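You operate a simulated robot arm through the tools that you are given. There is no shell and no other tool.

Carry out the task below with a simulated two-armed robot. There is one attempt and no reset: what you move stays moved.

TASK
Raise the router's three aerials, then press its LINK key.
Fine: each aerial upright, all four signal lamps lit before LINK; one press; the router stays where it stands.

The check looks at the end state, three seconds after you hand in, the way a careful person would. Anything else that was tipped, shoved, dropped, spilled or broken makes it a failure.

THE ROBOT
Two 6-joint arms with two-finger parallel grippers on one trunk, on a base that drives. Base frame: it is fixed to the floor where the robot stands at the start and does not move with it; the origin is under the middle of the robot, x ahead of it, y to its left, z up. Units: cm, degrees, N and s.
The left shoulder is at the start at [-10.7, 17.7, 71], the right one opposite. With the tool pointing down near the work surface each hand reaches from about 10 to 68 cm from the robot's upright axis, wherever it stands, measured 20 degrees to its own side. Places, roughly: green-banded aerial [220, -270, 80]; link key [220, -270, 80]; red-banded aerial [220, -260, 80]; router [225, -275, 75]; white-banded aerial [220, -260, 80]. Payload 1.57 kg a hand.
The tool frame of a hand sits at the grasp point between the pads (the TCP): z along the fingers, y along the line on which they close. The tips reach 3 cm beyond it. The gripper opens to 8 cm. The fingers are 1.7 cm wide and 1.2 cm thick; the gripper's body (4 by 8.2 cm) begins 8 cm behind the TCP.
Orientation is told as [roll, pitch, yaw] about the base's x, y, z axes, in that order, counted from this pose: with the fingers straight down and closing along the base's y, the tool's x points along the base's -x, its y along +y and its z along -z.

THE INTERFACE
- The arms move only by the tool drive_tool. It takes "left_plan", "right_plan" or both (then of equal length, played together; a hand with none holds still); each is a list of rows, each an object of numbers (a shift or turn left out is 0, a gripper value left out holds the last): "tx", "ty", "tz": the shift along the base's x, y, z in mm; "rx", "ry", "rz": the turn, a rotation vector about the base's x, y, z in degrees; "hand": the opening, from 0 (shut) to 1 (fully open). In form: [{"tx": .., "ty": .., "tz": .., "rx": .., "ry": .., "rz": .., "hand": ..}, ...]. A call has 1 to 20 rows; each row shifts and turns the commanded pose from where the row before left it. Rows are played at 5 a second. More than 5 cm and 8.6 degrees between two rows, or a gripper value outside its range, and nothing of the call is played. A pose out of reach is approached as far as the arm can. The call stops where the force on the tool passes 40 N (or 10 N more than at its start, if that is more) or the arm is blocked; 0.2 s more then pass. Each finger travels about 7.2 cm/s and halts on what it meets, pressing with about 33 N; the grip force reading is that of the motor and also rises with nothing between the fingers. The clock runs only during rows and for 0.2 s after the last one: add rows that do not move to give the fingers time. The reply holds the time, the measured pose of the TCP, the force on the tool along the base axes, the opening and the grip force, in the units named above and with some noise, with the torque about the TCP (base axes, N m) and any sound that the robot's microphone picked up.
- Cameras (640 x 400 px; columns grow to the right, rows downward): "scene" is now at [5.73, 1.22, 145]; the picture's right is [0.09, -1.00, 0.00], its down [-0.65, -0.06, -0.76] and it looks along [0.76, 0.07, -0.65] (base axes); focal length 284 px, centre (320, 200). "left" rides on the left gripper at [7.2, 0.7, -12.2] in its tool frame; the picture's right is [-0.09, 1.00, 0.00], its down [-0.84, -0.08, -0.54] and it looks along [-0.54, -0.05, 0.84] (tool axes); focal length 238 px, centre (320, 200). "right" rides on the right gripper at [7.2, -0.7, -12.2] in its tool frame; the picture's right is [0.09, 1.00, 0.00], its down [-0.84, 0.08, -0.54] and it looks along [-0.54, 0.05, 0.84] (tool axes); focal length 238 px, centre (320, 200).
- get_image(camera): a new picture of that camera. No time passes.
- lift_body(by): slides the trunk up (or, below 0, down) by that many cm; the arms and the scene camera ride with it, the base frame stays. It gives what a move gives, with no picture.
- base_move(legs): drives the robot by 1 to 6 legs, each [ahead, left, turn to the left] in cm, cm and degrees, along the robot's own axes; the way and the turn of a leg run together, so that a leg with both is an arc; at most 150 cm and 180 degrees a leg. The arms and the cameras ride along, it lands a little off, and it stops where it bumps. It gives what a move gives.
- turn_head(pan, tilt): turns the head with the scene camera to pan (to the left, within 143 degrees either way) and tilt (down, from -29 to 69), counted from straight ahead of the robot. It gives what a move gives.
- probe_pixels(camera, pixels): for up to 12 pixels [column, row] of the newest picture of that camera ("zoom" is the newest enlarged one), the place [x, y, z] in the base frame of the surface seen there, good to about 0.2 cm, but the place of the scene camera against the robot may be out by one fixed shift of up to 1.8 cm in any direction. No time passes.
- inspect(camera, box): a new picture of the part [left, top, right, bottom] of that camera's present view, enlarged. No time passes.
- sign_off(): hands the job in; it is judged then, once.

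Leave the grippers open and the arms clear of the work at the hand-in unless told otherwise.

The tools are called after "Call:" as a command line: name --argument value ..., lists and objects as JSON in quotes. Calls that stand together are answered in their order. drive_tool: Moves the arms, as the interface text tells. Its arguments: {"type":"object","properties":{"left_plan":{"type":"array","items":{"type":"object","properties":{"tx":{"type":"number"},"ty":{"type":"number"},"tz":{"type":"number"},"rx":{"type":"number"},"ry":{"type":"number"},"rz":{"type":"number"},"hand":{"type":"number"}}}},"right_plan":{"type":"array","items":{"type":"object","properties":{"tx":{"type":"number"},"ty":{"type":"number"},"tz":{"type":"number"},"rx":{"type":"number"},"ry":{"type":"number"},"rz":{"type":"number"},"hand":{"type":"number"}}}}},"required":[]} The other tools are called the same way: lift_body (by) slides the trunk up or down; base_move (legs) drives the base; turn_head (pan, tilt) turns the head that bears the scene camera; get_image (camera) takes a picture; probe_pixels (camera, pixels) gives the place of the surface under pixels of a picture; inspect (camera, box) takes an enlarged picture of a part of a camera's view; sign_off () hands the job in.

At the start:

```text
time_s: 0.0
left_tool_pos: [45.8, 17.94, 106.79]
left_ee_rot: [0.0, -0.1, 0.1]
left_ft_force: [0.1, 0.5, -1.0]
left_torque: [0.01, 0.02, -0.01]
left_opening: 8.02
left_grip_force: 0.0
right_tool_pos: [48.02, -18.78, 104.49]
right_ee_rot: [0.0, 0.0, 0.0]
right_ft_force: [0.4, 0.2, 0.6]
right_torque: [0.02, 0.01, 0.01]
right_opening: 8.01
right_grip_force: 0.1
trunk travel left (down, up): [-15.0, 17.8]
robot x, y, heading: [-0.35, 0.38, 0.2]
head pan, tilt: [4.9, 40.4]
```

scene: 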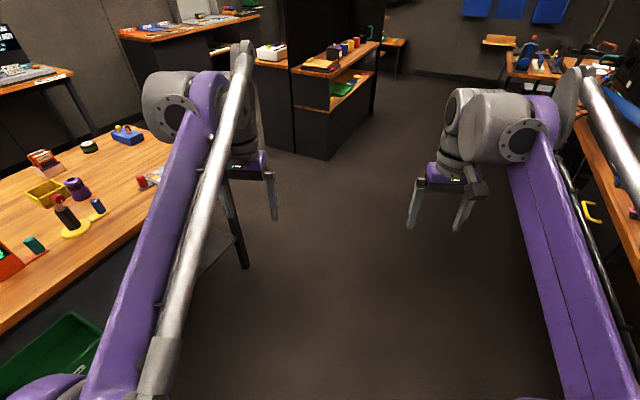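
right: 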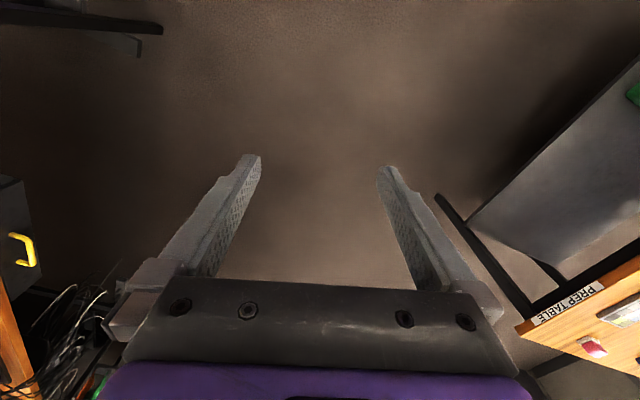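
left: 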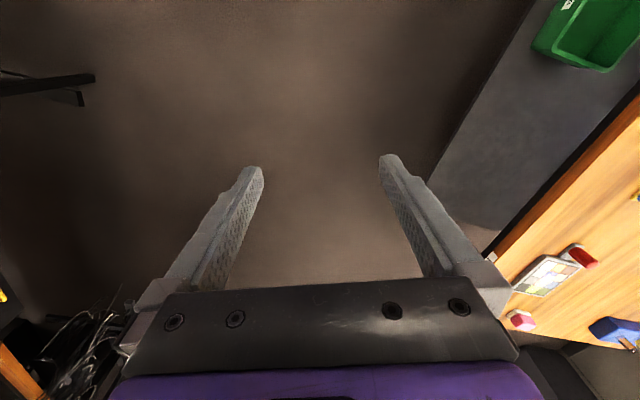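

The router should stand about 50° to the right, some 3.5 m away. I'll turn the head that way to see the way there.

Call:
turn_head --pan -50 --tilt 20

Call:
get_image --camera "scene"

```text
time_s: 1.2
left_tool_pos: [45.81, 17.98, 106.63]
left_ee_rot: [0.0, 0.0, -0.1]
left_ft_force: [-0.4, -0.6, 0.1]
left_torque: [0.02, 0.01, -0.01]
left_opening: 8.0
left_grip_force: 0.1
right_tool_pos: [47.96, -18.82, 104.51]
right_ee_rot: [-0.1, 0.0, 0.0]
right_ft_force: [0.4, 0.4, 0.3]
right_torque: [-0.01, 0.01, -0.04]
right_opening: 8.0
right_grip_force: 0.0
trunk travel left (down, up): [-15.0, 17.8]
robot x, y, heading: [-0.06, 0.01, 0.0]
head pan, tilt: [-50.0, 20.0]
```

```text
taken
```

scene: 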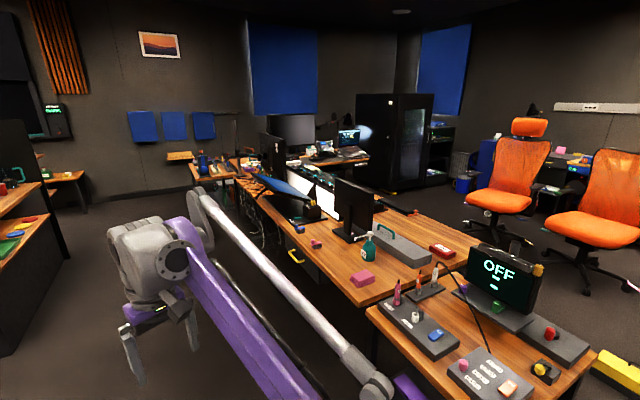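

I see a row of desks running away to the right-ahead. The router should be near (320,150). I'll enlarge that region.

Call:
inspect --camera "scene" --box '[220, 100, 420, 225]'

Call:
probe_pixels --camera "scene" --pixels '[[325, 150], [350, 137], [330, 157], [205, 165], [265, 190], [230, 230], [385, 340], [60, 320], [200, 280], [300, 300], [240, 160], [170, 200]]'

```text
3.20 times, centred on (320, 162) of scene
```

zoom: 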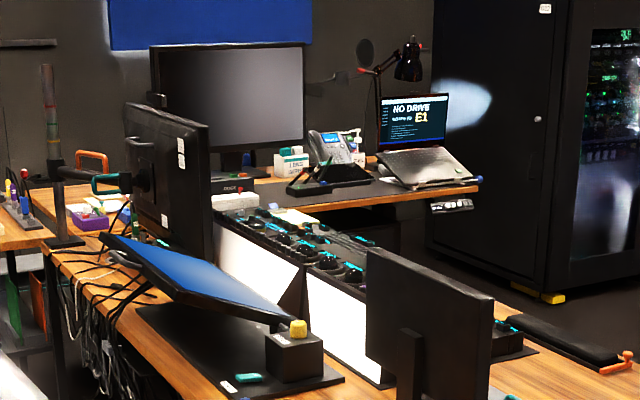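

```text
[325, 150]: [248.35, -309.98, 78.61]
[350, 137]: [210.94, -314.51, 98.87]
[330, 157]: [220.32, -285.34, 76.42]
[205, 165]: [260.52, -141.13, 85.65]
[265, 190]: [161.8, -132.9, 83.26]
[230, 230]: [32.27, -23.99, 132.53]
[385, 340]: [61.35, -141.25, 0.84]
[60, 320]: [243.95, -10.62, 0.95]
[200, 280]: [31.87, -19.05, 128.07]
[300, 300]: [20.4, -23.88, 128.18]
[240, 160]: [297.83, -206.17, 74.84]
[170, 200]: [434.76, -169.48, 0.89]
```

In the enlarged view a flat black box with folded bars lies at about (330,178). I'll measure it, the desk around it, and the floor in front.

Call:
probe_pixels --camera "zoom" --pixels '[[330, 178], [300, 190], [360, 188], [280, 185], [470, 185], [275, 172], [390, 178], [420, 175], [470, 207], [320, 140], [430, 190], [295, 160]]'

Call:
inspect --camera "scene" --box '[295, 125, 375, 175]'

```text
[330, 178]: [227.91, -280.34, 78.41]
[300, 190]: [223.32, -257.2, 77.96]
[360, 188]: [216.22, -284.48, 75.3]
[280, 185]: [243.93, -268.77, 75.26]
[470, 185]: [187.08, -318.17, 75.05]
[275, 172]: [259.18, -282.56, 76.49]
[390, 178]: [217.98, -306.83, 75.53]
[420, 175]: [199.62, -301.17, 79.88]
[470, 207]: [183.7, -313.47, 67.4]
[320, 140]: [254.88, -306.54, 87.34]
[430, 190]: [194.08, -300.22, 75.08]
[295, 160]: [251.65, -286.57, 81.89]
```

```text
8.00 times, centred on (335, 150) of scene
```

zoom: 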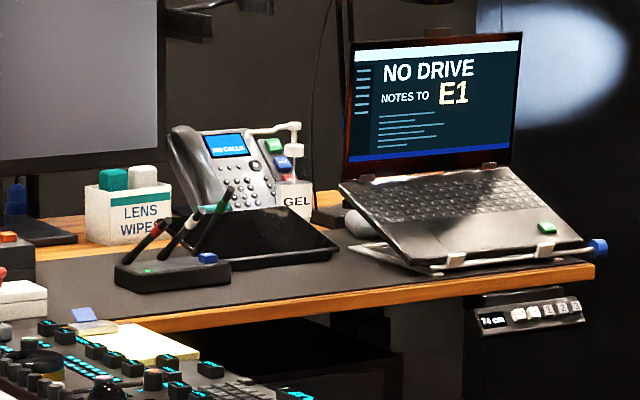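

The router is the little black box at (172,272) of the enlarged view, with red, white and green banded aerials leaning and a blue key. I'll measure it and the desk's edge.

Call:
probe_pixels --camera "zoom" --pixels '[[118, 278], [230, 280], [208, 258], [160, 267], [163, 225], [195, 212], [228, 190], [220, 315], [590, 268], [400, 293], [150, 328], [330, 250]]'

Call:
turn_head --pan -25 --tilt 25

Call:
get_image --camera "scene"

```text
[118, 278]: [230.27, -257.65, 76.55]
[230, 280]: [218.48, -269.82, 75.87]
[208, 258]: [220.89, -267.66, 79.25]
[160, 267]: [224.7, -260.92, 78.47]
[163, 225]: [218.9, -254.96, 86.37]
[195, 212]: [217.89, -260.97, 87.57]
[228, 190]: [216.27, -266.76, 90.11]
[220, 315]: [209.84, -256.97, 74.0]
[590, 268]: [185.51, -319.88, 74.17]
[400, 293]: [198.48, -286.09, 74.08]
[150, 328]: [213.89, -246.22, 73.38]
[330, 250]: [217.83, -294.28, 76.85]
```

```text
time_s: 2.1
left_tool_pos: [45.71, 17.87, 106.67]
left_ee_rot: [0.0, 0.1, 0.0]
left_ft_force: [-0.6, 0.0, 0.0]
left_torque: [0.03, -0.03, 0.0]
left_opening: 8.01
left_grip_force: 0.1
right_tool_pos: [47.96, -18.78, 104.42]
right_ee_rot: [0.0, 0.0, 0.0]
right_ft_force: [0.7, -1.0, 0.1]
right_torque: [0.02, 0.0, 0.01]
right_opening: 8.0
right_grip_force: 0.1
trunk travel left (down, up): [-15.0, 17.8]
robot x, y, heading: [-0.06, -0.27, -0.1]
head pan, tilt: [-25.0, 25.0]
```

```text
taken
```

scene: 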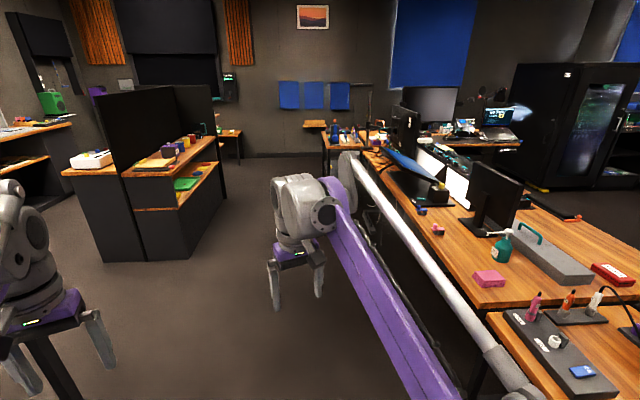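

I need a floor map. The router desk's front edge runs from about (214,-246) to (185,-320), facing -x. I'll turn back and measure the neighbouring desks and the floor.

Call:
turn_head --pan -60 --tilt 18

Call:
inspect --camera "scene" --box '[320, 100, 480, 200]'

```text
time_s: 3.1
left_tool_pos: [45.82, 17.95, 106.65]
left_ee_rot: [0.0, 0.0, 0.0]
left_ft_force: [0.1, 0.3, 0.1]
left_torque: [-0.01, 0.02, -0.02]
left_opening: 8.02
left_grip_force: 0.0
right_tool_pos: [47.96, -18.9, 104.46]
right_ee_rot: [-0.1, -0.1, 0.0]
right_ft_force: [0.5, 0.5, -0.6]
right_torque: [-0.02, 0.03, -0.01]
right_opening: 8.01
right_grip_force: 0.0
trunk travel left (down, up): [-15.0, 17.8]
robot x, y, heading: [-0.04, -0.27, 0.0]
head pan, tilt: [-60.0, 18.0]
```

```text
4.00 times, centred on (400, 150) of scene
```

zoom: 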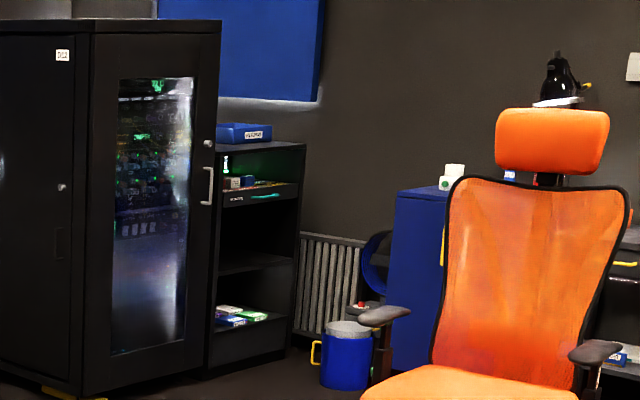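

Call:
get_image --camera "scene"

Call:
inspect --camera "scene" --box '[180, 110, 420, 260]'

```text
taken
```

scene: 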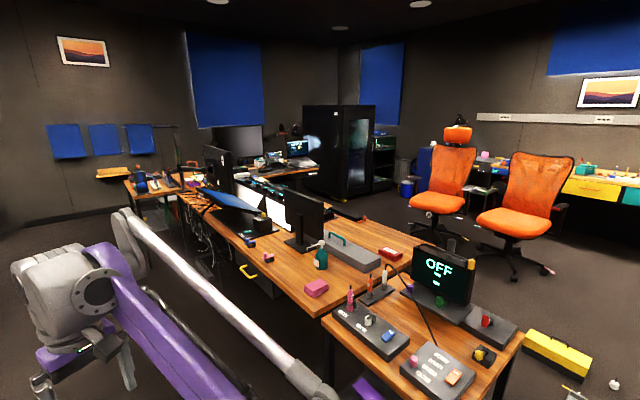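

```text
2.67 times, centred on (300, 185) of scene
```

zoom: 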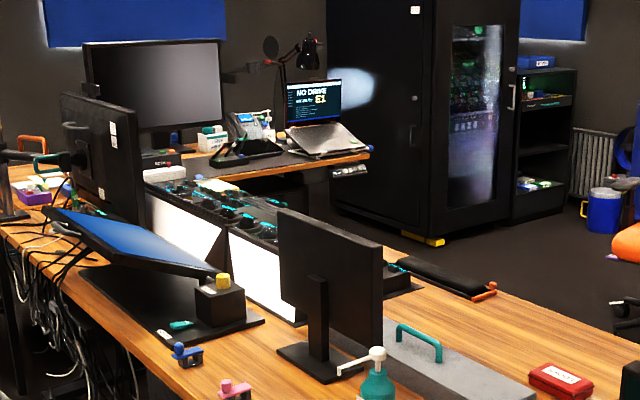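

The workstation is an L: a long row going away from me and a wing that carries the router. Its inner side, where the chairs are, seems reachable around the right-hand end. I'll measure corners and floor points.

Call:
probe_pixels --camera "scene" --pixels '[[322, 318], [430, 398], [522, 335], [440, 250], [365, 218], [320, 175], [345, 192], [440, 232], [515, 278], [575, 365], [585, 340], [530, 345]]'

Call:
probe_pixels --camera "zoom" --pixels '[[610, 350], [500, 290], [380, 245], [430, 244], [400, 245], [470, 262], [370, 155], [240, 182], [520, 240], [580, 280], [330, 205], [600, 220]]'

Call:
turn_head --pan -95 --tilt 30

Call:
get_image --camera "scene"

```text
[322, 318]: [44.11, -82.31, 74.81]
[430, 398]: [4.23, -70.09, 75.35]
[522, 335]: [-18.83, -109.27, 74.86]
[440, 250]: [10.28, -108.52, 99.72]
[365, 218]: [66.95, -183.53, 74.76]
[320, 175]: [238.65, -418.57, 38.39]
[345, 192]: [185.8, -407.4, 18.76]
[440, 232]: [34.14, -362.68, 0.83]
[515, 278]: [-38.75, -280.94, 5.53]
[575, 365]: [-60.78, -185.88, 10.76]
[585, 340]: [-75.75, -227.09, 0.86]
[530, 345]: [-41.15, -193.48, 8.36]
```

```text
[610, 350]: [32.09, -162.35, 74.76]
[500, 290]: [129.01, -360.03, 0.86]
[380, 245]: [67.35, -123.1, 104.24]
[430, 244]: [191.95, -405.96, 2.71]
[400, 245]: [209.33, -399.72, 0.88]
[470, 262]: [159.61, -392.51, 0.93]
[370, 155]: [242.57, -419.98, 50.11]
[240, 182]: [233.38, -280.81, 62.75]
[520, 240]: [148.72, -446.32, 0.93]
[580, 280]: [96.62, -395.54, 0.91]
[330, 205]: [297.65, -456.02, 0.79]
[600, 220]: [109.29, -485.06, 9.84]
```

```text
time_s: 4.2
left_tool_pos: [45.8, 17.98, 106.69]
left_ee_rot: [0.0, 0.1, 0.0]
left_ft_force: [-0.3, 0.3, 0.4]
left_torque: [-0.02, 0.01, 0.0]
left_opening: 7.98
left_grip_force: 0.1
right_tool_pos: [47.91, -18.8, 104.52]
right_ee_rot: [0.0, 0.0, 0.0]
right_ft_force: [-0.3, 0.2, -0.2]
right_torque: [0.02, -0.01, 0.0]
right_opening: 7.99
right_grip_force: 0.0
trunk travel left (down, up): [-15.0, 17.8]
robot x, y, heading: [-0.14, 0.1, 0.2]
head pan, tilt: [-95.0, 30.0]
```

```text
taken
```

scene: 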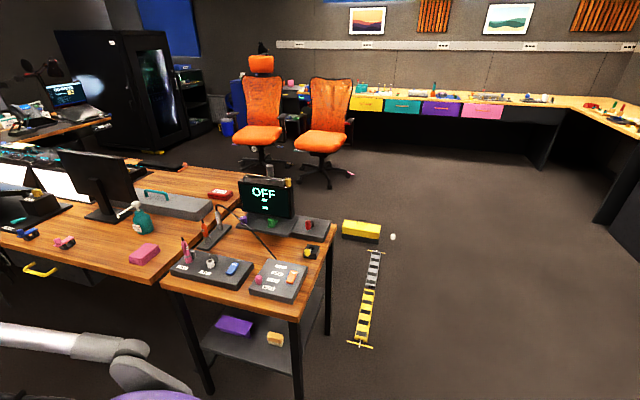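

I see the end desk, and beyond it on the floor a yellow box at (362,230), a yellow-grey strip at (368,300) and two orange chairs. I'll measure all of them.

Call:
probe_pixels --camera "scene" --pixels '[[343, 235], [380, 240], [393, 238], [383, 253], [372, 348], [346, 342], [362, 252], [328, 334], [300, 398], [268, 165], [300, 180], [352, 175]]'

Call:
probe_pixels --camera "scene" --pixels '[[325, 190], [240, 170], [290, 175], [295, 145], [240, 145], [185, 165], [355, 122], [335, 232], [330, 245], [220, 170], [282, 135], [210, 395]]'

Call:
inspect --camera "scene" --box '[60, 90, 380, 290]'

```text
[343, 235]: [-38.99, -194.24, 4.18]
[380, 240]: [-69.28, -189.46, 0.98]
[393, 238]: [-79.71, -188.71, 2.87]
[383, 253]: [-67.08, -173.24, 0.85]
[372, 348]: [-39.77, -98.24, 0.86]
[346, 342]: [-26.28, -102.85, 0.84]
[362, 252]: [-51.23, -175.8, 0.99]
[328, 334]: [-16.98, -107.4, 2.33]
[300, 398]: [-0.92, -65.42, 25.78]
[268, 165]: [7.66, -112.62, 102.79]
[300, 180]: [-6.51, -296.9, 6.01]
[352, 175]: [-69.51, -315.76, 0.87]
```

```text
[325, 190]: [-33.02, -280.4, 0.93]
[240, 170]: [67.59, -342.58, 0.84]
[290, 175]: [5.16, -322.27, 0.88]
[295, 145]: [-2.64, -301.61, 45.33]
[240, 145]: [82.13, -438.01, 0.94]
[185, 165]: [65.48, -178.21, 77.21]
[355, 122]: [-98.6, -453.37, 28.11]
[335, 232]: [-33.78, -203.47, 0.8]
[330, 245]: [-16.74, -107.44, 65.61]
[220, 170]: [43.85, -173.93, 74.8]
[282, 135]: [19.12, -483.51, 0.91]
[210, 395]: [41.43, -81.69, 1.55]
```

```text
2.00 times, centred on (220, 190) of scene
```

zoom: 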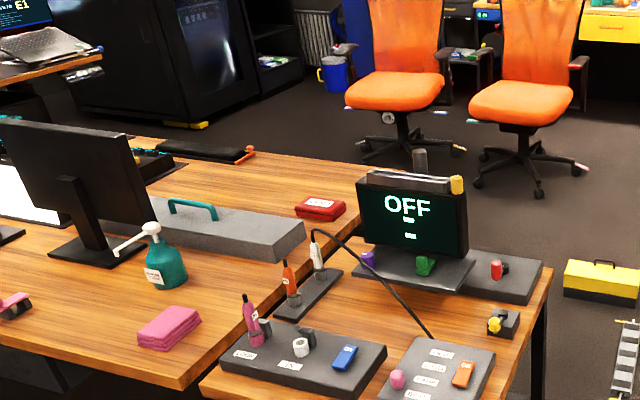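

The best way in seems to be around the end desk, between the yellow box and the chairs. I'll look closely at the strip and box on the floor, then look down to see how big the base is.

Call:
inspect --camera "scene" --box '[310, 200, 430, 360]'

Call:
inspect --camera "scene" --box '[220, 50, 380, 200]'

Call:
probe_pixels --camera "zoom" --pixels '[[180, 385], [320, 380], [350, 300], [100, 325], [520, 500], [150, 430], [440, 545], [280, 425], [320, 530], [290, 330], [210, 350], [330, 250]]'

Call:
turn_head --pan -140 --tilt 69

Call:
get_image --camera "scene"

```text
2.50 times, centred on (370, 280) of scene
```

zoom: 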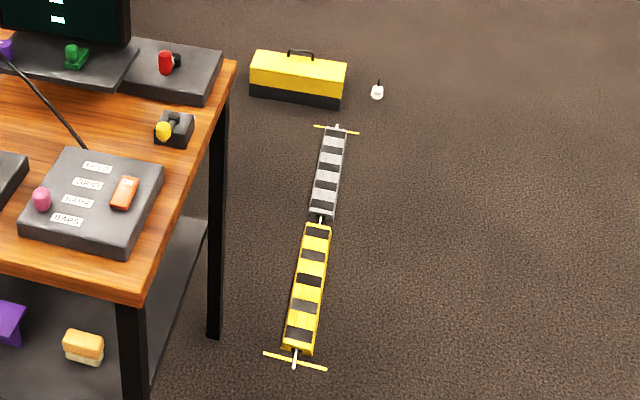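

```text
2.67 times, centred on (300, 125) of scene
```

zoom: 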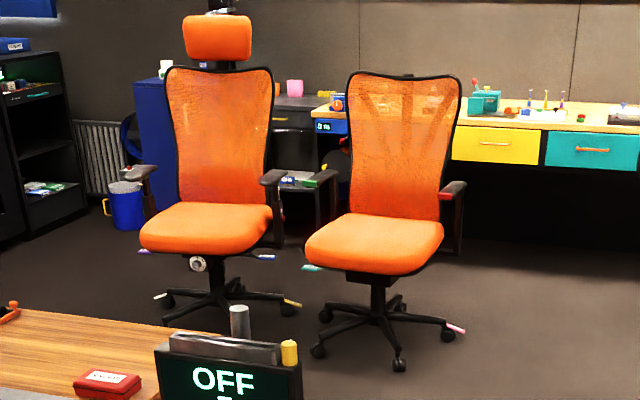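

```text
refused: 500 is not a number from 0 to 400
```

```text
time_s: 5.3
left_tool_pos: [45.77, 17.91, 106.63]
left_ee_rot: [0.0, 0.0, 0.0]
left_ft_force: [0.0, 0.3, -0.3]
left_torque: [0.03, 0.0, -0.02]
left_opening: 7.99
left_grip_force: 0.1
right_tool_pos: [47.94, -18.91, 104.55]
right_ee_rot: [0.0, 0.0, 0.0]
right_ft_force: [0.4, -0.5, 0.2]
right_torque: [0.01, 0.02, 0.02]
right_opening: 7.99
right_grip_force: 0.1
trunk travel left (down, up): [-15.0, 17.8]
robot x, y, heading: [-0.2, 0.16, -0.1]
head pan, tilt: [-140.0, 68.8]
```

```text
taken
```

scene: 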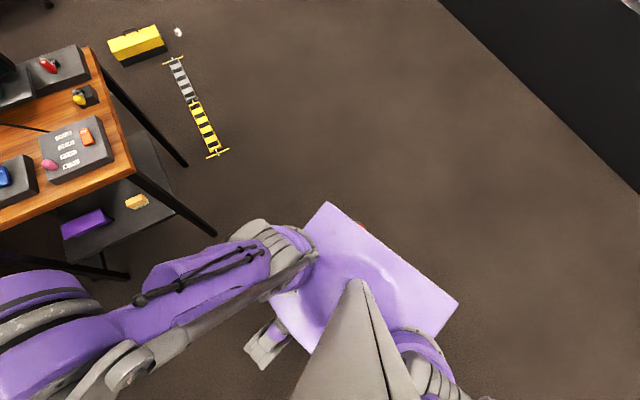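

The base is a rectangular plate; I'll probe its corners and the floor items from here.

Call:
probe_pixels --camera "scene" --pixels '[[328, 202], [458, 302], [268, 295], [108, 45], [122, 66], [167, 50], [179, 32], [164, 64], [184, 56], [228, 150], [207, 157], [186, 166]]'

Call:
turn_head --pan -90 --tilt 20

Call:
inspect --camera "scene" --box '[200, 20, 400, 220]'

```text
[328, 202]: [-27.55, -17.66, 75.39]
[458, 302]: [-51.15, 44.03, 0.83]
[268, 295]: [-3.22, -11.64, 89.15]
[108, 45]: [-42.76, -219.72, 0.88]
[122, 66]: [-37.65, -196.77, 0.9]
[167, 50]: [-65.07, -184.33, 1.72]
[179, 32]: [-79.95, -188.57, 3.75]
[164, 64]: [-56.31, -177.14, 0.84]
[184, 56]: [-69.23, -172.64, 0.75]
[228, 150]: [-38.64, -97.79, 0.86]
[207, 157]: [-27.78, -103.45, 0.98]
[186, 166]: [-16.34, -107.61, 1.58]
```

```text
time_s: 6.5
left_tool_pos: [45.9, 17.93, 106.67]
left_ee_rot: [-0.1, 0.0, 0.0]
left_ft_force: [-1.0, 0.0, -0.2]
left_torque: [-0.01, -0.02, 0.0]
left_opening: 8.0
left_grip_force: 0.0
right_tool_pos: [47.9, -18.89, 104.53]
right_ee_rot: [0.1, 0.1, 0.0]
right_ft_force: [-0.2, 0.2, -0.7]
right_torque: [0.03, 0.0, 0.01]
right_opening: 7.99
right_grip_force: 0.0
trunk travel left (down, up): [-15.0, 17.8]
robot x, y, heading: [-0.05, 0.01, 0.1]
head pan, tilt: [-90.0, 20.0]
```

```text
2.00 times, centred on (300, 120) of scene
```

zoom: 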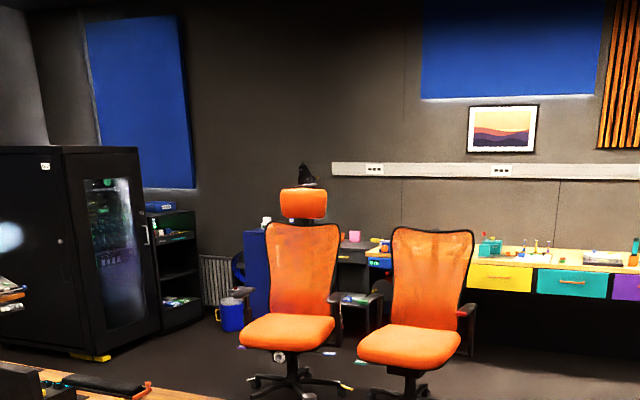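

I'll look at the chair feet and the yellow box to measure the gap between them.

Call:
inspect --camera "scene" --box '[290, 190, 450, 300]'

Call:
probe_pixels --camera "zoom" --pixels '[[160, 130], [120, 20], [200, 60], [170, 20], [60, 60], [240, 40], [300, 210], [220, 190], [320, 230], [350, 100], [140, 70], [130, 100]]'

Call:
get_image --camera "scene"

```text
3.64 times, centred on (370, 245) of scene
```

zoom: 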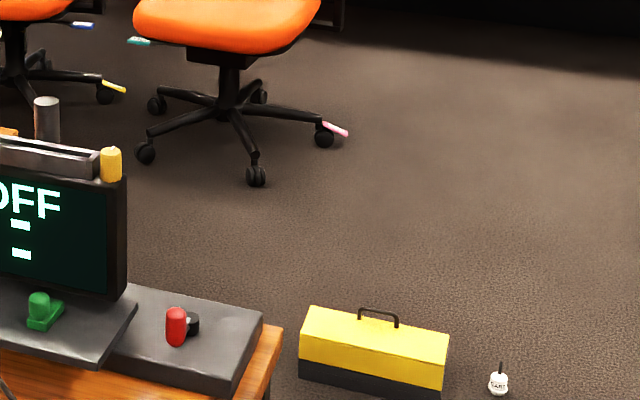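

```text
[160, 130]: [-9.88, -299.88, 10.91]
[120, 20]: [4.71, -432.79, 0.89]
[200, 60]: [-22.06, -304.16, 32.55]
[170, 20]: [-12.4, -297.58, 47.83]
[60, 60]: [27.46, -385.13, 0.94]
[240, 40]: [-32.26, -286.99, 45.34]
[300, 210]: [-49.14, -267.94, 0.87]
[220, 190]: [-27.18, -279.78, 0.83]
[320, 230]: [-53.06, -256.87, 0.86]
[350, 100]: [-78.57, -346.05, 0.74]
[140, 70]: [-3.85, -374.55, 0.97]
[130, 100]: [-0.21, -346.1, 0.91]
```

```text
taken
```

scene: 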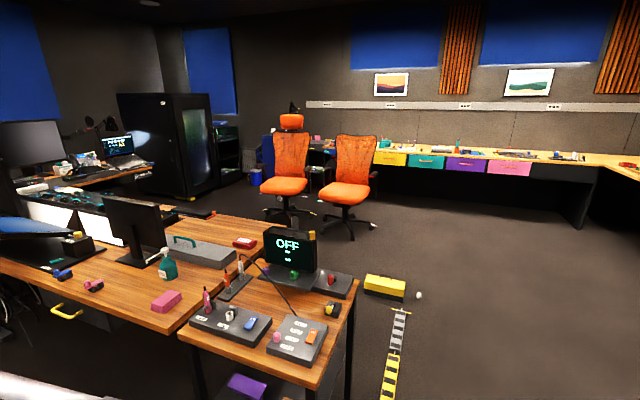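

Call:
probe_pixels --camera "zoom" --pixels '[[256, 180], [145, 155], [325, 140], [345, 130], [300, 375], [440, 397], [310, 312], [447, 340], [498, 388], [105, 98], [122, 88], [380, 330]]'

Call:
inspect --camera "scene" --box '[200, 140, 360, 260]'

```text
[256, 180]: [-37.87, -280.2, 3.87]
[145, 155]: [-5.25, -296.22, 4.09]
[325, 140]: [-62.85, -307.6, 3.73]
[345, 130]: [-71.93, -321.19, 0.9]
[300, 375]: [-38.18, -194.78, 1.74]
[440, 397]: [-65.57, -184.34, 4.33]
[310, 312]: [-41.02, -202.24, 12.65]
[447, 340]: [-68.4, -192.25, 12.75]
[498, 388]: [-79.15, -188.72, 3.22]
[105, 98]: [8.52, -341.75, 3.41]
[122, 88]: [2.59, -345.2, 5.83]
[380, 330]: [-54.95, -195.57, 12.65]
```

```text
3.33 times, centred on (280, 200) of scene
```

zoom: 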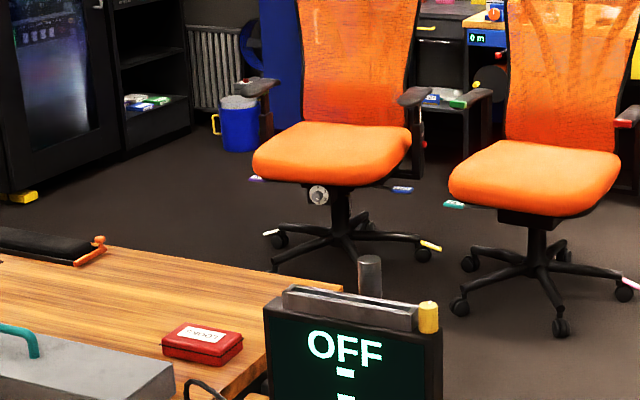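

Gap between box (v≈-205 in the desk's rotated frame) and chair feet (≈-272) is about 65 cm. I want the base's width first: looking straight down to the side.

Call:
turn_head --pan -100 --tilt 69

Call:
get_image --camera "scene"

Call:
turn_head --pan 0 --tilt 69

Call:
get_image --camera "scene"

```text
time_s: 7.6
left_tool_pos: [45.85, 18.04, 106.72]
left_ee_rot: [0.0, 0.0, 0.0]
left_ft_force: [0.6, 0.4, 0.3]
left_torque: [0.0, 0.01, -0.02]
left_opening: 7.98
left_grip_force: 0.0
right_tool_pos: [48.06, -18.83, 104.53]
right_ee_rot: [0.0, 0.0, 0.0]
right_ft_force: [0.4, 0.1, 0.1]
right_torque: [-0.03, -0.02, -0.02]
right_opening: 7.98
right_grip_force: 0.0
trunk travel left (down, up): [-15.0, 17.8]
robot x, y, heading: [-0.22, 0.0, 0.2]
head pan, tilt: [-100.0, 68.8]
```

```text
taken
```

scene: 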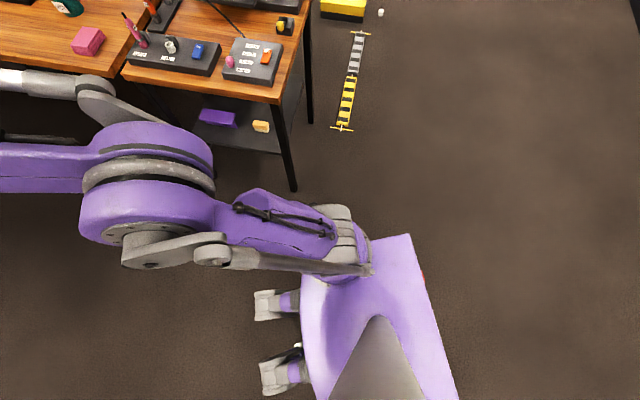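

```text
time_s: 9.4
left_tool_pos: [45.71, 17.8, 106.61]
left_ee_rot: [0.0, 0.1, 0.1]
left_ft_force: [-0.2, -0.1, 0.7]
left_torque: [0.02, 0.01, -0.03]
left_opening: 7.99
left_grip_force: 0.1
right_tool_pos: [47.94, -18.94, 104.48]
right_ee_rot: [-0.1, 0.0, 0.0]
right_ft_force: [0.2, -0.8, 0.3]
right_torque: [-0.02, 0.02, 0.01]
right_opening: 8.03
right_grip_force: 0.0
trunk travel left (down, up): [-15.0, 17.8]
robot x, y, heading: [0.07, -0.17, -0.1]
head pan, tilt: [0.0, 68.8]
```

```text
taken
```

scene: 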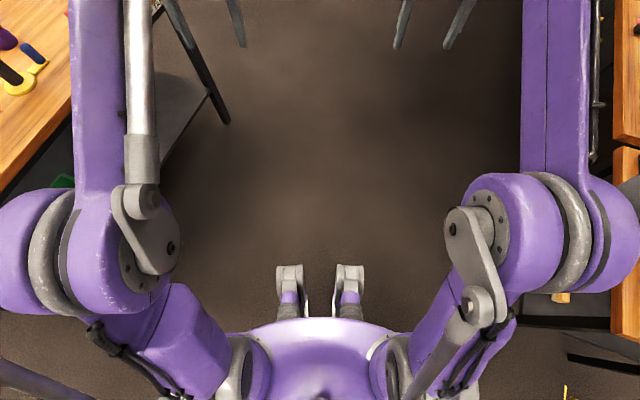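

I see two front feet below (near (290,285),(350,285)) and wide elbows. I'll measure how wide they reach.

Call:
probe_pixels --camera "scene" --pixels '[[289, 272], [350, 272], [20, 250], [620, 250], [5, 230], [636, 250], [320, 322], [240, 345], [590, 220], [100, 330], [500, 340], [320, 340]]'

```text
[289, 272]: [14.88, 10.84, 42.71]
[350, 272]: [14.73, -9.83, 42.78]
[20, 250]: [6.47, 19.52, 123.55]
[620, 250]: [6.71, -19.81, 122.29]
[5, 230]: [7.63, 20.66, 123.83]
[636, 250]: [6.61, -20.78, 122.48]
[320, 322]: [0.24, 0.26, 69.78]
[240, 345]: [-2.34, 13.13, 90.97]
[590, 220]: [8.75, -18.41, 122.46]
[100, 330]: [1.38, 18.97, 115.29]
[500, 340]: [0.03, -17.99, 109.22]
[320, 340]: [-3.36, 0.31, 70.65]
```

The trunk is about ±25 cm wide. I plan to back off, drive to my right past the strip and box, then go diagonally between box and chair. First I check the area behind and to the right.

Call:
turn_head --pan -140 --tilt 30

Call:
get_image --camera "scene"

Call:
probe_pixels --camera "scene" --pixels '[[400, 250], [500, 250], [600, 250], [300, 200], [400, 180], [500, 180], [200, 200], [600, 350], [450, 350], [630, 200], [250, 150], [400, 140]]'

Call:
turn_head --pan 140 --tilt 40

Call:
get_image --camera "scene"

```text
time_s: 11.6
left_tool_pos: [45.76, 17.86, 106.7]
left_ee_rot: [0.1, -0.1, 0.0]
left_ft_force: [-0.1, -0.3, -0.6]
left_torque: [0.02, -0.02, -0.03]
left_opening: 8.03
left_grip_force: 0.1
right_tool_pos: [47.98, -18.96, 104.5]
right_ee_rot: [0.0, -0.1, 0.0]
right_ft_force: [0.1, -0.5, -0.5]
right_torque: [0.0, 0.02, 0.03]
right_opening: 7.99
right_grip_force: 0.0
trunk travel left (down, up): [-15.0, 17.8]
robot x, y, heading: [0.37, -0.21, 0.1]
head pan, tilt: [-140.0, 30.0]
```

```text
taken
```

scene: 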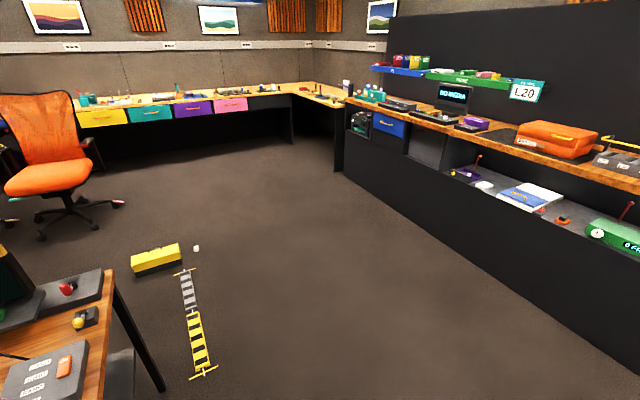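

```text
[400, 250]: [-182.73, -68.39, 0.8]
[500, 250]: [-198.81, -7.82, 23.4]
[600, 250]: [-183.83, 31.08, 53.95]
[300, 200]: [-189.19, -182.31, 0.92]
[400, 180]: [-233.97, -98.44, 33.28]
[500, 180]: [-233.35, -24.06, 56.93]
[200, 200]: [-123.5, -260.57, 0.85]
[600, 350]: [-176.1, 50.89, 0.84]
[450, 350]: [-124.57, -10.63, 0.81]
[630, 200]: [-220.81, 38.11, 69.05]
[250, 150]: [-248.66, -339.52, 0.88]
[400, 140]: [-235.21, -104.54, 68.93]
```

```text
time_s: 15.5
left_tool_pos: [45.79, 17.95, 106.63]
left_ee_rot: [0.1, 0.0, 0.1]
left_ft_force: [-0.1, 0.8, 0.3]
left_torque: [0.01, 0.01, -0.02]
left_opening: 7.99
left_grip_force: 0.1
right_tool_pos: [47.87, -18.88, 104.53]
right_ee_rot: [-0.1, 0.0, 0.0]
right_ft_force: [-0.2, 0.3, -0.3]
right_torque: [-0.01, -0.04, -0.01]
right_opening: 8.0
right_grip_force: 0.1
trunk travel left (down, up): [-15.0, 17.8]
robot x, y, heading: [-0.08, -0.02, -0.0]
head pan, tilt: [140.0, 40.0]
```

```text
taken
```

scene: 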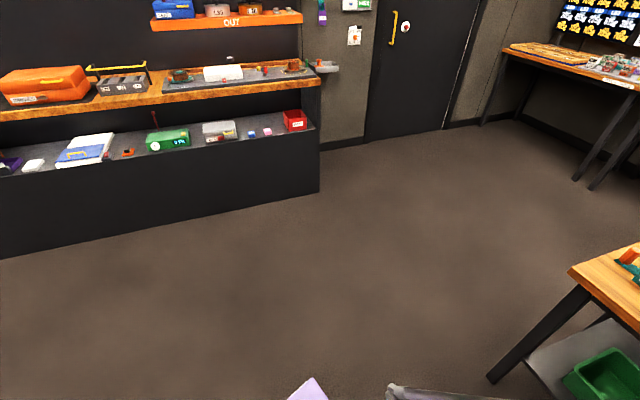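

It's clear behind me (bench more than 1.7 m away). First drive: back 60 cm, turn 21° right so I'm square to the desks, then slide right to be level with the strip.

Call:
base_move --legs '[[-60, 0, 0], [0, 0, -21], [0, -130, 0]]'

Call:
turn_head --pan -60 --tilt 35

Call:
get_image --camera "scene"

```text
time_s: 31.2
left_tool_pos: [-57.01, -121.75, 106.63]
left_ee_rot: [0.0, 0.0, -21.8]
left_ft_force: [0.3, 0.0, 0.8]
left_torque: [-0.01, -0.05, 0.0]
left_opening: 7.98
left_grip_force: 0.0
right_tool_pos: [-68.83, -156.91, 104.56]
right_ee_rot: [0.0, 0.0, -21.8]
right_ft_force: [-0.4, -0.3, 0.9]
right_torque: [0.01, -0.02, 0.03]
right_opening: 8.0
right_grip_force: 0.1
trunk travel left (down, up): [-15.0, 17.8]
robot x, y, heading: [-106.2, -121.57, -22.0]
head pan, tilt: [140.0, 40.0]
```

```text
time_s: 34.1
left_tool_pos: [-57.07, -121.89, 106.64]
left_ee_rot: [0.0, -0.1, -21.9]
left_ft_force: [0.4, 0.6, 0.1]
left_torque: [0.0, 0.03, 0.0]
left_opening: 8.01
left_grip_force: 0.1
right_tool_pos: [-68.7, -156.9, 104.55]
right_ee_rot: [-0.1, 0.1, -21.8]
right_ft_force: [0.9, -1.1, 0.4]
right_torque: [0.0, 0.0, -0.04]
right_opening: 7.99
right_grip_force: 0.1
trunk travel left (down, up): [-15.0, 17.8]
robot x, y, heading: [-106.52, -121.5, -21.8]
head pan, tilt: [-60.0, 35.0]
```

```text
taken
```

scene: 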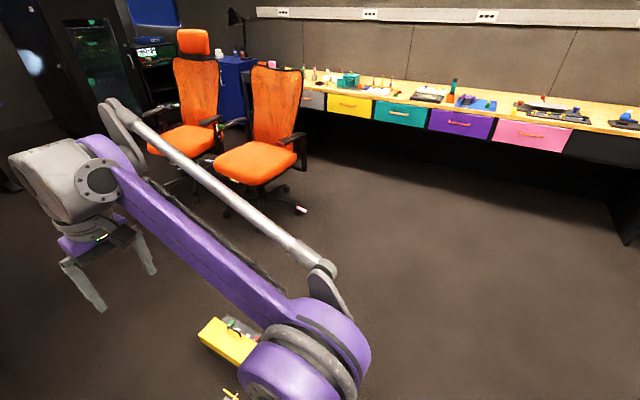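

At u≈-56, v≈-152, clear of the strip. Next: slide right another 114 cm, then look ahead before passing between box and chair.

Call:
base_move --legs '[[0, -114, 0]]'

Call:
turn_head --pan 0 --tilt 35

Call:
get_image --camera "scene"

```text
time_s: 44.2
left_tool_pos: [-98.79, -225.62, 106.69]
left_ee_rot: [0.0, 0.0, -22.4]
left_ft_force: [0.6, 0.2, -0.4]
left_torque: [0.03, 0.03, -0.02]
left_opening: 7.99
left_grip_force: 0.0
right_tool_pos: [-110.82, -260.54, 104.61]
right_ee_rot: [0.0, 0.0, -22.3]
right_ft_force: [0.4, 0.4, 0.4]
right_torque: [0.02, -0.01, 0.02]
right_opening: 7.99
right_grip_force: 0.1
trunk travel left (down, up): [-15.0, 17.8]
robot x, y, heading: [-147.63, -224.96, -22.0]
head pan, tilt: [-60.0, 35.0]
```

```text
time_s: 45.5
left_tool_pos: [-98.78, -225.58, 106.59]
left_ee_rot: [0.0, 0.0, -22.4]
left_ft_force: [-0.2, 0.3, 0.0]
left_torque: [0.01, 0.0, 0.0]
left_opening: 8.02
left_grip_force: 0.0
right_tool_pos: [-110.81, -260.5, 104.54]
right_ee_rot: [-0.1, -0.1, -22.3]
right_ft_force: [0.3, -0.8, 0.0]
right_torque: [-0.02, 0.0, 0.02]
right_opening: 7.99
right_grip_force: 0.1
trunk travel left (down, up): [-15.0, 17.8]
robot x, y, heading: [-147.86, -224.82, -22.1]
head pan, tilt: [0.0, 35.0]
```

```text
taken
```

scene: 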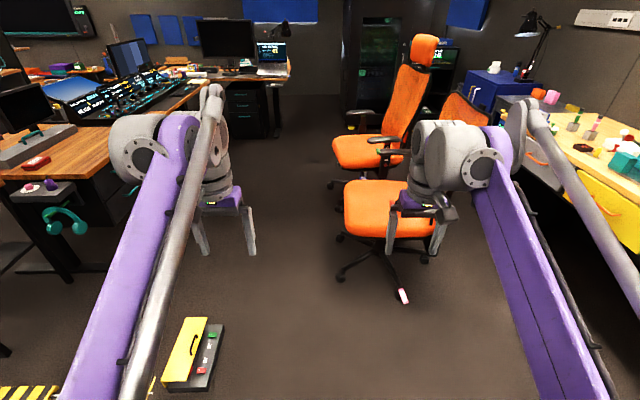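

Now the way is clear in view: the box at (195,350), the nearer chair at (390,210) and a free aisle between the desks and chairs. I'll measure the limits.

Call:
probe_pixels --camera "scene" --pixels '[[224, 325], [207, 318], [212, 390], [340, 280], [403, 296], [343, 185], [345, 205], [330, 150], [80, 222], [133, 180], [200, 280], [270, 250]]'

Call:
inspect --camera "scene" --box '[150, 20, 350, 145]'

```text
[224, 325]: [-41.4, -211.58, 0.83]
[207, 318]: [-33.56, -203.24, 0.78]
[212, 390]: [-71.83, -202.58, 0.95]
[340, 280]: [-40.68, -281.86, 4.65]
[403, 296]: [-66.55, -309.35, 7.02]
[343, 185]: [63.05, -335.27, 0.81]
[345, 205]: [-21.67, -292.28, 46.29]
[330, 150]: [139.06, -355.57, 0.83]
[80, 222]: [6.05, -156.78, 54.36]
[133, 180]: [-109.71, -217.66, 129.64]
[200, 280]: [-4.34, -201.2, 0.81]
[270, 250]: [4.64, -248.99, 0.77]
```

```text
3.20 times, centred on (250, 82) of scene
```

zoom: 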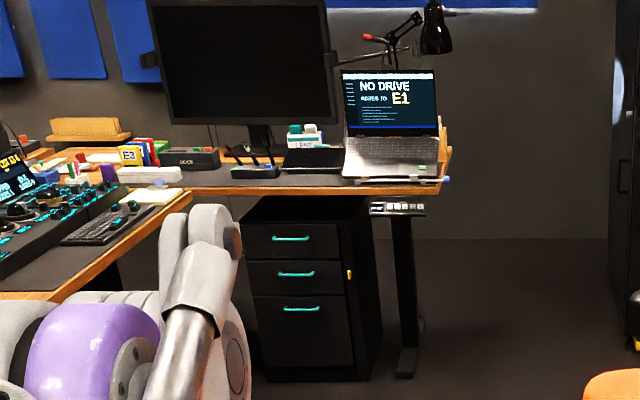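

Box corner at (u 37, v -212), chair foot at (63,-278): about 71 cm apart. I'll drive through the middle, at (50,-245), then up to (130,-205).

Call:
base_move --legs '[[106.7, 20, 0], [79, 41, 1]]'

Call:
turn_head --pan 10 --tilt 30

Call:
get_image --camera "scene"

```text
time_s: 55.4
left_tool_pos: [96.74, -241.69, 106.61]
left_ee_rot: [0.0, 0.0, -22.7]
left_ft_force: [0.7, -0.4, -0.3]
left_torque: [0.03, -0.04, 0.03]
left_opening: 7.99
left_grip_force: 0.2
right_tool_pos: [84.59, -276.52, 104.49]
right_ee_rot: [-0.1, -0.1, -22.6]
right_ft_force: [0.5, -0.2, -0.6]
right_torque: [0.01, -0.01, -0.01]
right_opening: 8.01
right_grip_force: 0.1
trunk travel left (down, up): [-15.0, 17.8]
robot x, y, heading: [47.4, -240.84, -22.5]
head pan, tilt: [0.0, 35.0]
```

```text
time_s: 56.1
left_tool_pos: [96.79, -241.73, 106.67]
left_ee_rot: [0.1, 0.0, -22.7]
left_ft_force: [0.3, -0.5, -0.2]
left_torque: [0.02, 0.0, 0.01]
left_opening: 7.99
left_grip_force: 0.0
right_tool_pos: [84.43, -276.55, 104.59]
right_ee_rot: [0.0, 0.0, -22.6]
right_ft_force: [0.0, 0.0, -0.5]
right_torque: [-0.02, -0.02, -0.03]
right_opening: 7.99
right_grip_force: 0.0
trunk travel left (down, up): [-15.0, 17.8]
robot x, y, heading: [47.67, -240.76, -23.0]
head pan, tilt: [10.0, 30.0]
```

```text
taken
```

scene: 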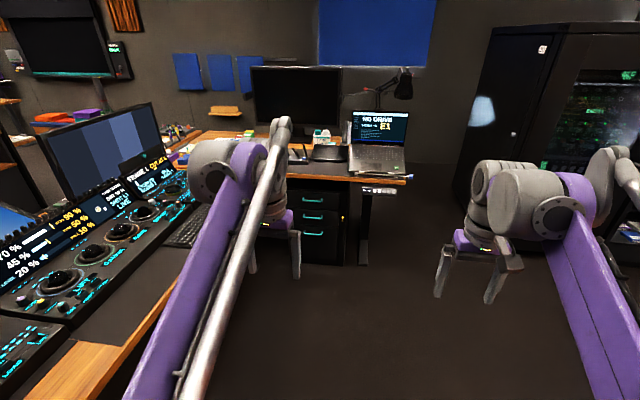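

I'm at u≈131, v≈-208. The router wing lies straight ahead, with a drawer unit under it. I'll measure the row desk's edge and the drawer front.

Call:
probe_pixels --camera "scene" --pixels '[[130, 350], [190, 255], [210, 240], [315, 200], [315, 260], [340, 230], [410, 180], [330, 178], [300, 150], [362, 262], [320, 330], [210, 300]]'

Call:
inspect --camera "scene" --box '[240, 110, 440, 235]'

```text
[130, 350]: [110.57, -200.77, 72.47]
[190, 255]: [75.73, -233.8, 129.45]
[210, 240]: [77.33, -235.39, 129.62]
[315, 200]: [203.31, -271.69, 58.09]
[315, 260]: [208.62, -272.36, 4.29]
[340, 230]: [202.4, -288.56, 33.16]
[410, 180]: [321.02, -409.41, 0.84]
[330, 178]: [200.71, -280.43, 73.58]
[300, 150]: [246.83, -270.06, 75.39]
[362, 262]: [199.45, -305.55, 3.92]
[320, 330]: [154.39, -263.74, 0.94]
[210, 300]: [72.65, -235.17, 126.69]
```

```text
3.20 times, centred on (340, 172) of scene
```

zoom: 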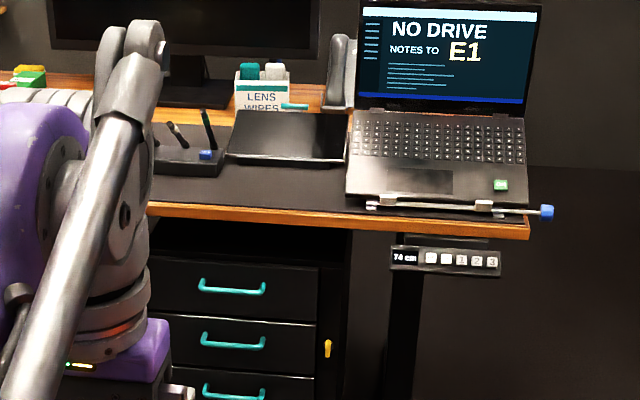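

Row desk edge at v≈-148, drawers front at u≈287. I'll straighten by 2° and go 100 cm ahead and 22 cm left, stopping about 55 cm short of the edge.

Call:
base_move --legs '[[0, 0, 2], [100, 22, 0]]'

Call:
turn_head --pan 20 --tilt 45

Call:
get_image --camera "scene"

```text
time_s: 61.7
left_tool_pos: [197.56, -254.59, 106.48]
left_ee_rot: [0.0, 0.0, -20.8]
left_ft_force: [-0.5, 0.5, 0.0]
left_torque: [0.0, 0.04, -0.01]
left_opening: 7.99
left_grip_force: 0.0
right_tool_pos: [186.37, -289.83, 104.51]
right_ee_rot: [0.0, 0.0, -20.7]
right_ft_force: [0.2, -0.5, 0.4]
right_torque: [0.02, 0.02, 0.01]
right_opening: 7.98
right_grip_force: 0.1
trunk travel left (down, up): [-15.0, 17.8]
robot x, y, heading: [148.52, -255.23, -20.4]
head pan, tilt: [10.0, 30.0]
```

```text
time_s: 62.5
left_tool_pos: [197.54, -254.41, 106.6]
left_ee_rot: [0.1, 0.0, -20.8]
left_ft_force: [0.0, 0.0, -1.0]
left_torque: [-0.02, -0.02, 0.0]
left_opening: 8.0
left_grip_force: 0.1
right_tool_pos: [186.46, -289.66, 104.55]
right_ee_rot: [0.1, 0.0, -20.8]
right_ft_force: [-1.1, 0.0, 0.3]
right_torque: [-0.01, 0.0, 0.01]
right_opening: 8.0
right_grip_force: 0.1
trunk travel left (down, up): [-15.0, 17.8]
robot x, y, heading: [148.63, -255.02, -20.7]
head pan, tilt: [20.0, 45.0]
```

```text
taken
```

scene: 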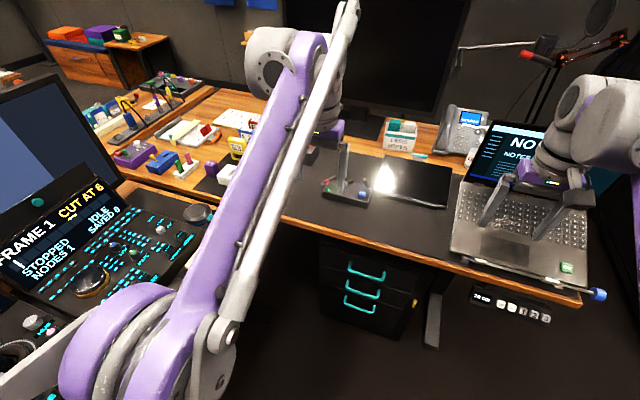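

I'm about 55 cm short of the desk. Let me view the router closely; the left hand partly hides it. Also the left hand's camera and the lamp's location.

Call:
inspect --camera "scene" --box '[270, 120, 430, 220]'

Call:
get_image --camera "left"

Call:
probe_pixels --camera "scene" --pixels '[[535, 50], [480, 47], [600, 15], [550, 90], [480, 120], [400, 80], [340, 185], [365, 192], [410, 180], [285, 215], [420, 245], [350, 40]]'

```text
4.00 times, centred on (350, 170) of scene
```

zoom: 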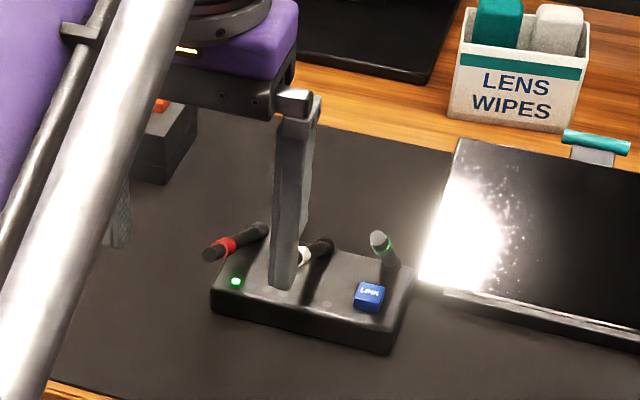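

```text
taken
```

left: 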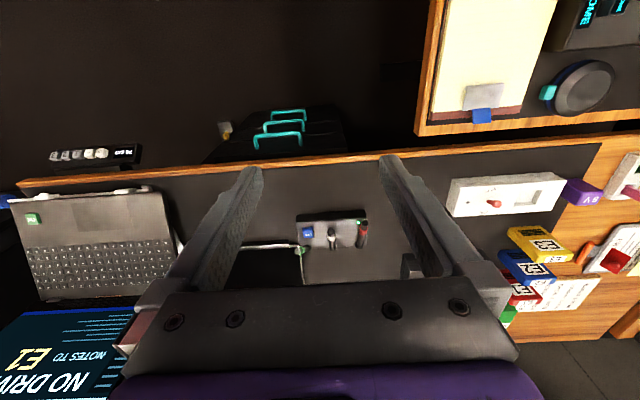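

```text
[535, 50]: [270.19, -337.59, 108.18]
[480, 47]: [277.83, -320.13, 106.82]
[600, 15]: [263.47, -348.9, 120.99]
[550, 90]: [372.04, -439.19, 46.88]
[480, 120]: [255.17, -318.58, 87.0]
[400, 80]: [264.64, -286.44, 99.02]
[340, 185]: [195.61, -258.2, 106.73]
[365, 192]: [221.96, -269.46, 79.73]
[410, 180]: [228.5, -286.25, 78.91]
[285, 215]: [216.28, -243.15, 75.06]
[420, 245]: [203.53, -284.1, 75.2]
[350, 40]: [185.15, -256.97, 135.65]
```

The lamp and monitor are well behind (u≥350), and hands are above z=101. I'll drive 22 cm closer so that the router sits at about 52 cm reach.

Call:
base_move --legs '[[21, 0, 0]]'

Call:
get_image --camera "left"

Call:
get_image --camera "scene"

```text
time_s: 64.1
left_tool_pos: [217.0, -261.91, 106.63]
left_ee_rot: [0.0, -0.1, -20.7]
left_ft_force: [1.2, 0.7, -0.2]
left_torque: [0.02, -0.01, 0.03]
left_opening: 8.02
left_grip_force: 0.1
right_tool_pos: [206.1, -297.19, 104.57]
right_ee_rot: [0.0, 0.0, -20.8]
right_ft_force: [-0.2, -1.0, -0.6]
right_torque: [0.03, 0.0, -0.03]
right_opening: 8.0
right_grip_force: 0.1
trunk travel left (down, up): [-15.0, 17.8]
robot x, y, heading: [167.78, -262.39, -20.9]
head pan, tilt: [20.0, 45.0]
```

```text
taken
```

left: 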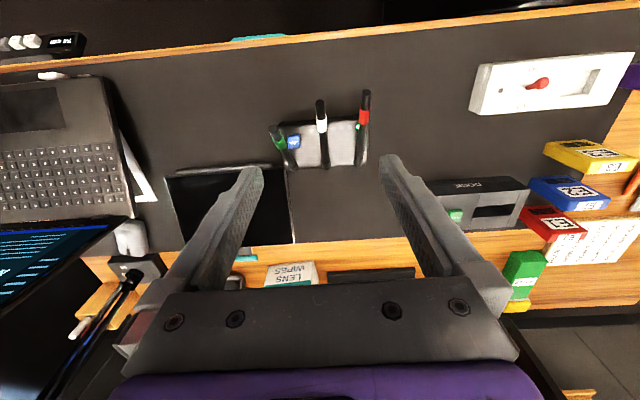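

```text
taken
```

scene: 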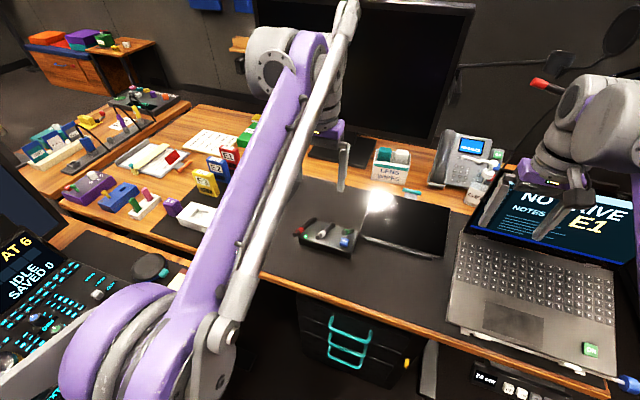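

Left camera sees the router at (325,140), picture upside-down relative to me. Enlarging both views.

Call:
inspect --camera "left" --box '[250, 80, 394, 170]'

Call:
probe_pixels --camera "zoom" --pixels '[[525, 60], [510, 150], [315, 100], [315, 220], [130, 230], [190, 280], [195, 275], [475, 200], [285, 360], [470, 190], [430, 360], [490, 360]]'

Call:
inspect --camera "scene" --box '[270, 190, 390, 265]'

```text
4.44 times, centred on (322, 125) of left
```

zoom: 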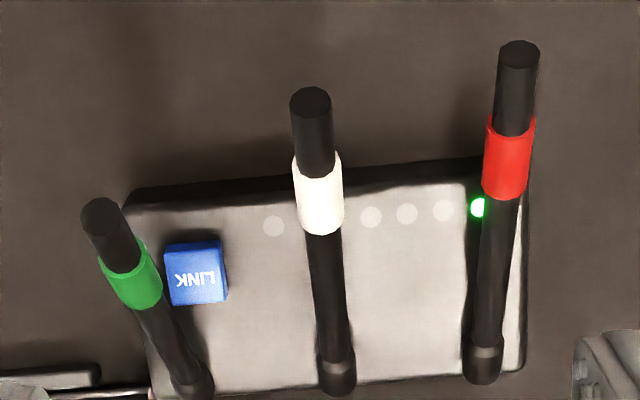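

```text
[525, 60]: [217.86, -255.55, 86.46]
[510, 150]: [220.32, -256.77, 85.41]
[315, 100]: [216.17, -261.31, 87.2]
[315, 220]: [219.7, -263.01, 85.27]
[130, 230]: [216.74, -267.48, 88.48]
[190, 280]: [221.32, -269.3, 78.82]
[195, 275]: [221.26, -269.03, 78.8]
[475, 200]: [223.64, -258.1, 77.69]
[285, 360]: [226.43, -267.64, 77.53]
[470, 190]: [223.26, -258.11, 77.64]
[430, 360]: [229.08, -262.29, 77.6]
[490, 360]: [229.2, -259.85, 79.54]
```

```text
5.33 times, centred on (330, 228) of scene
```

zoom: 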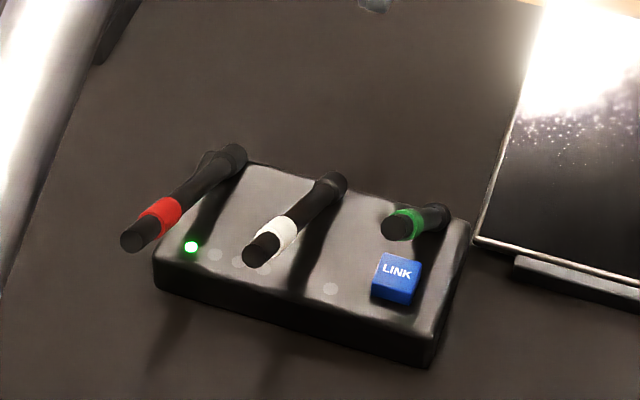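

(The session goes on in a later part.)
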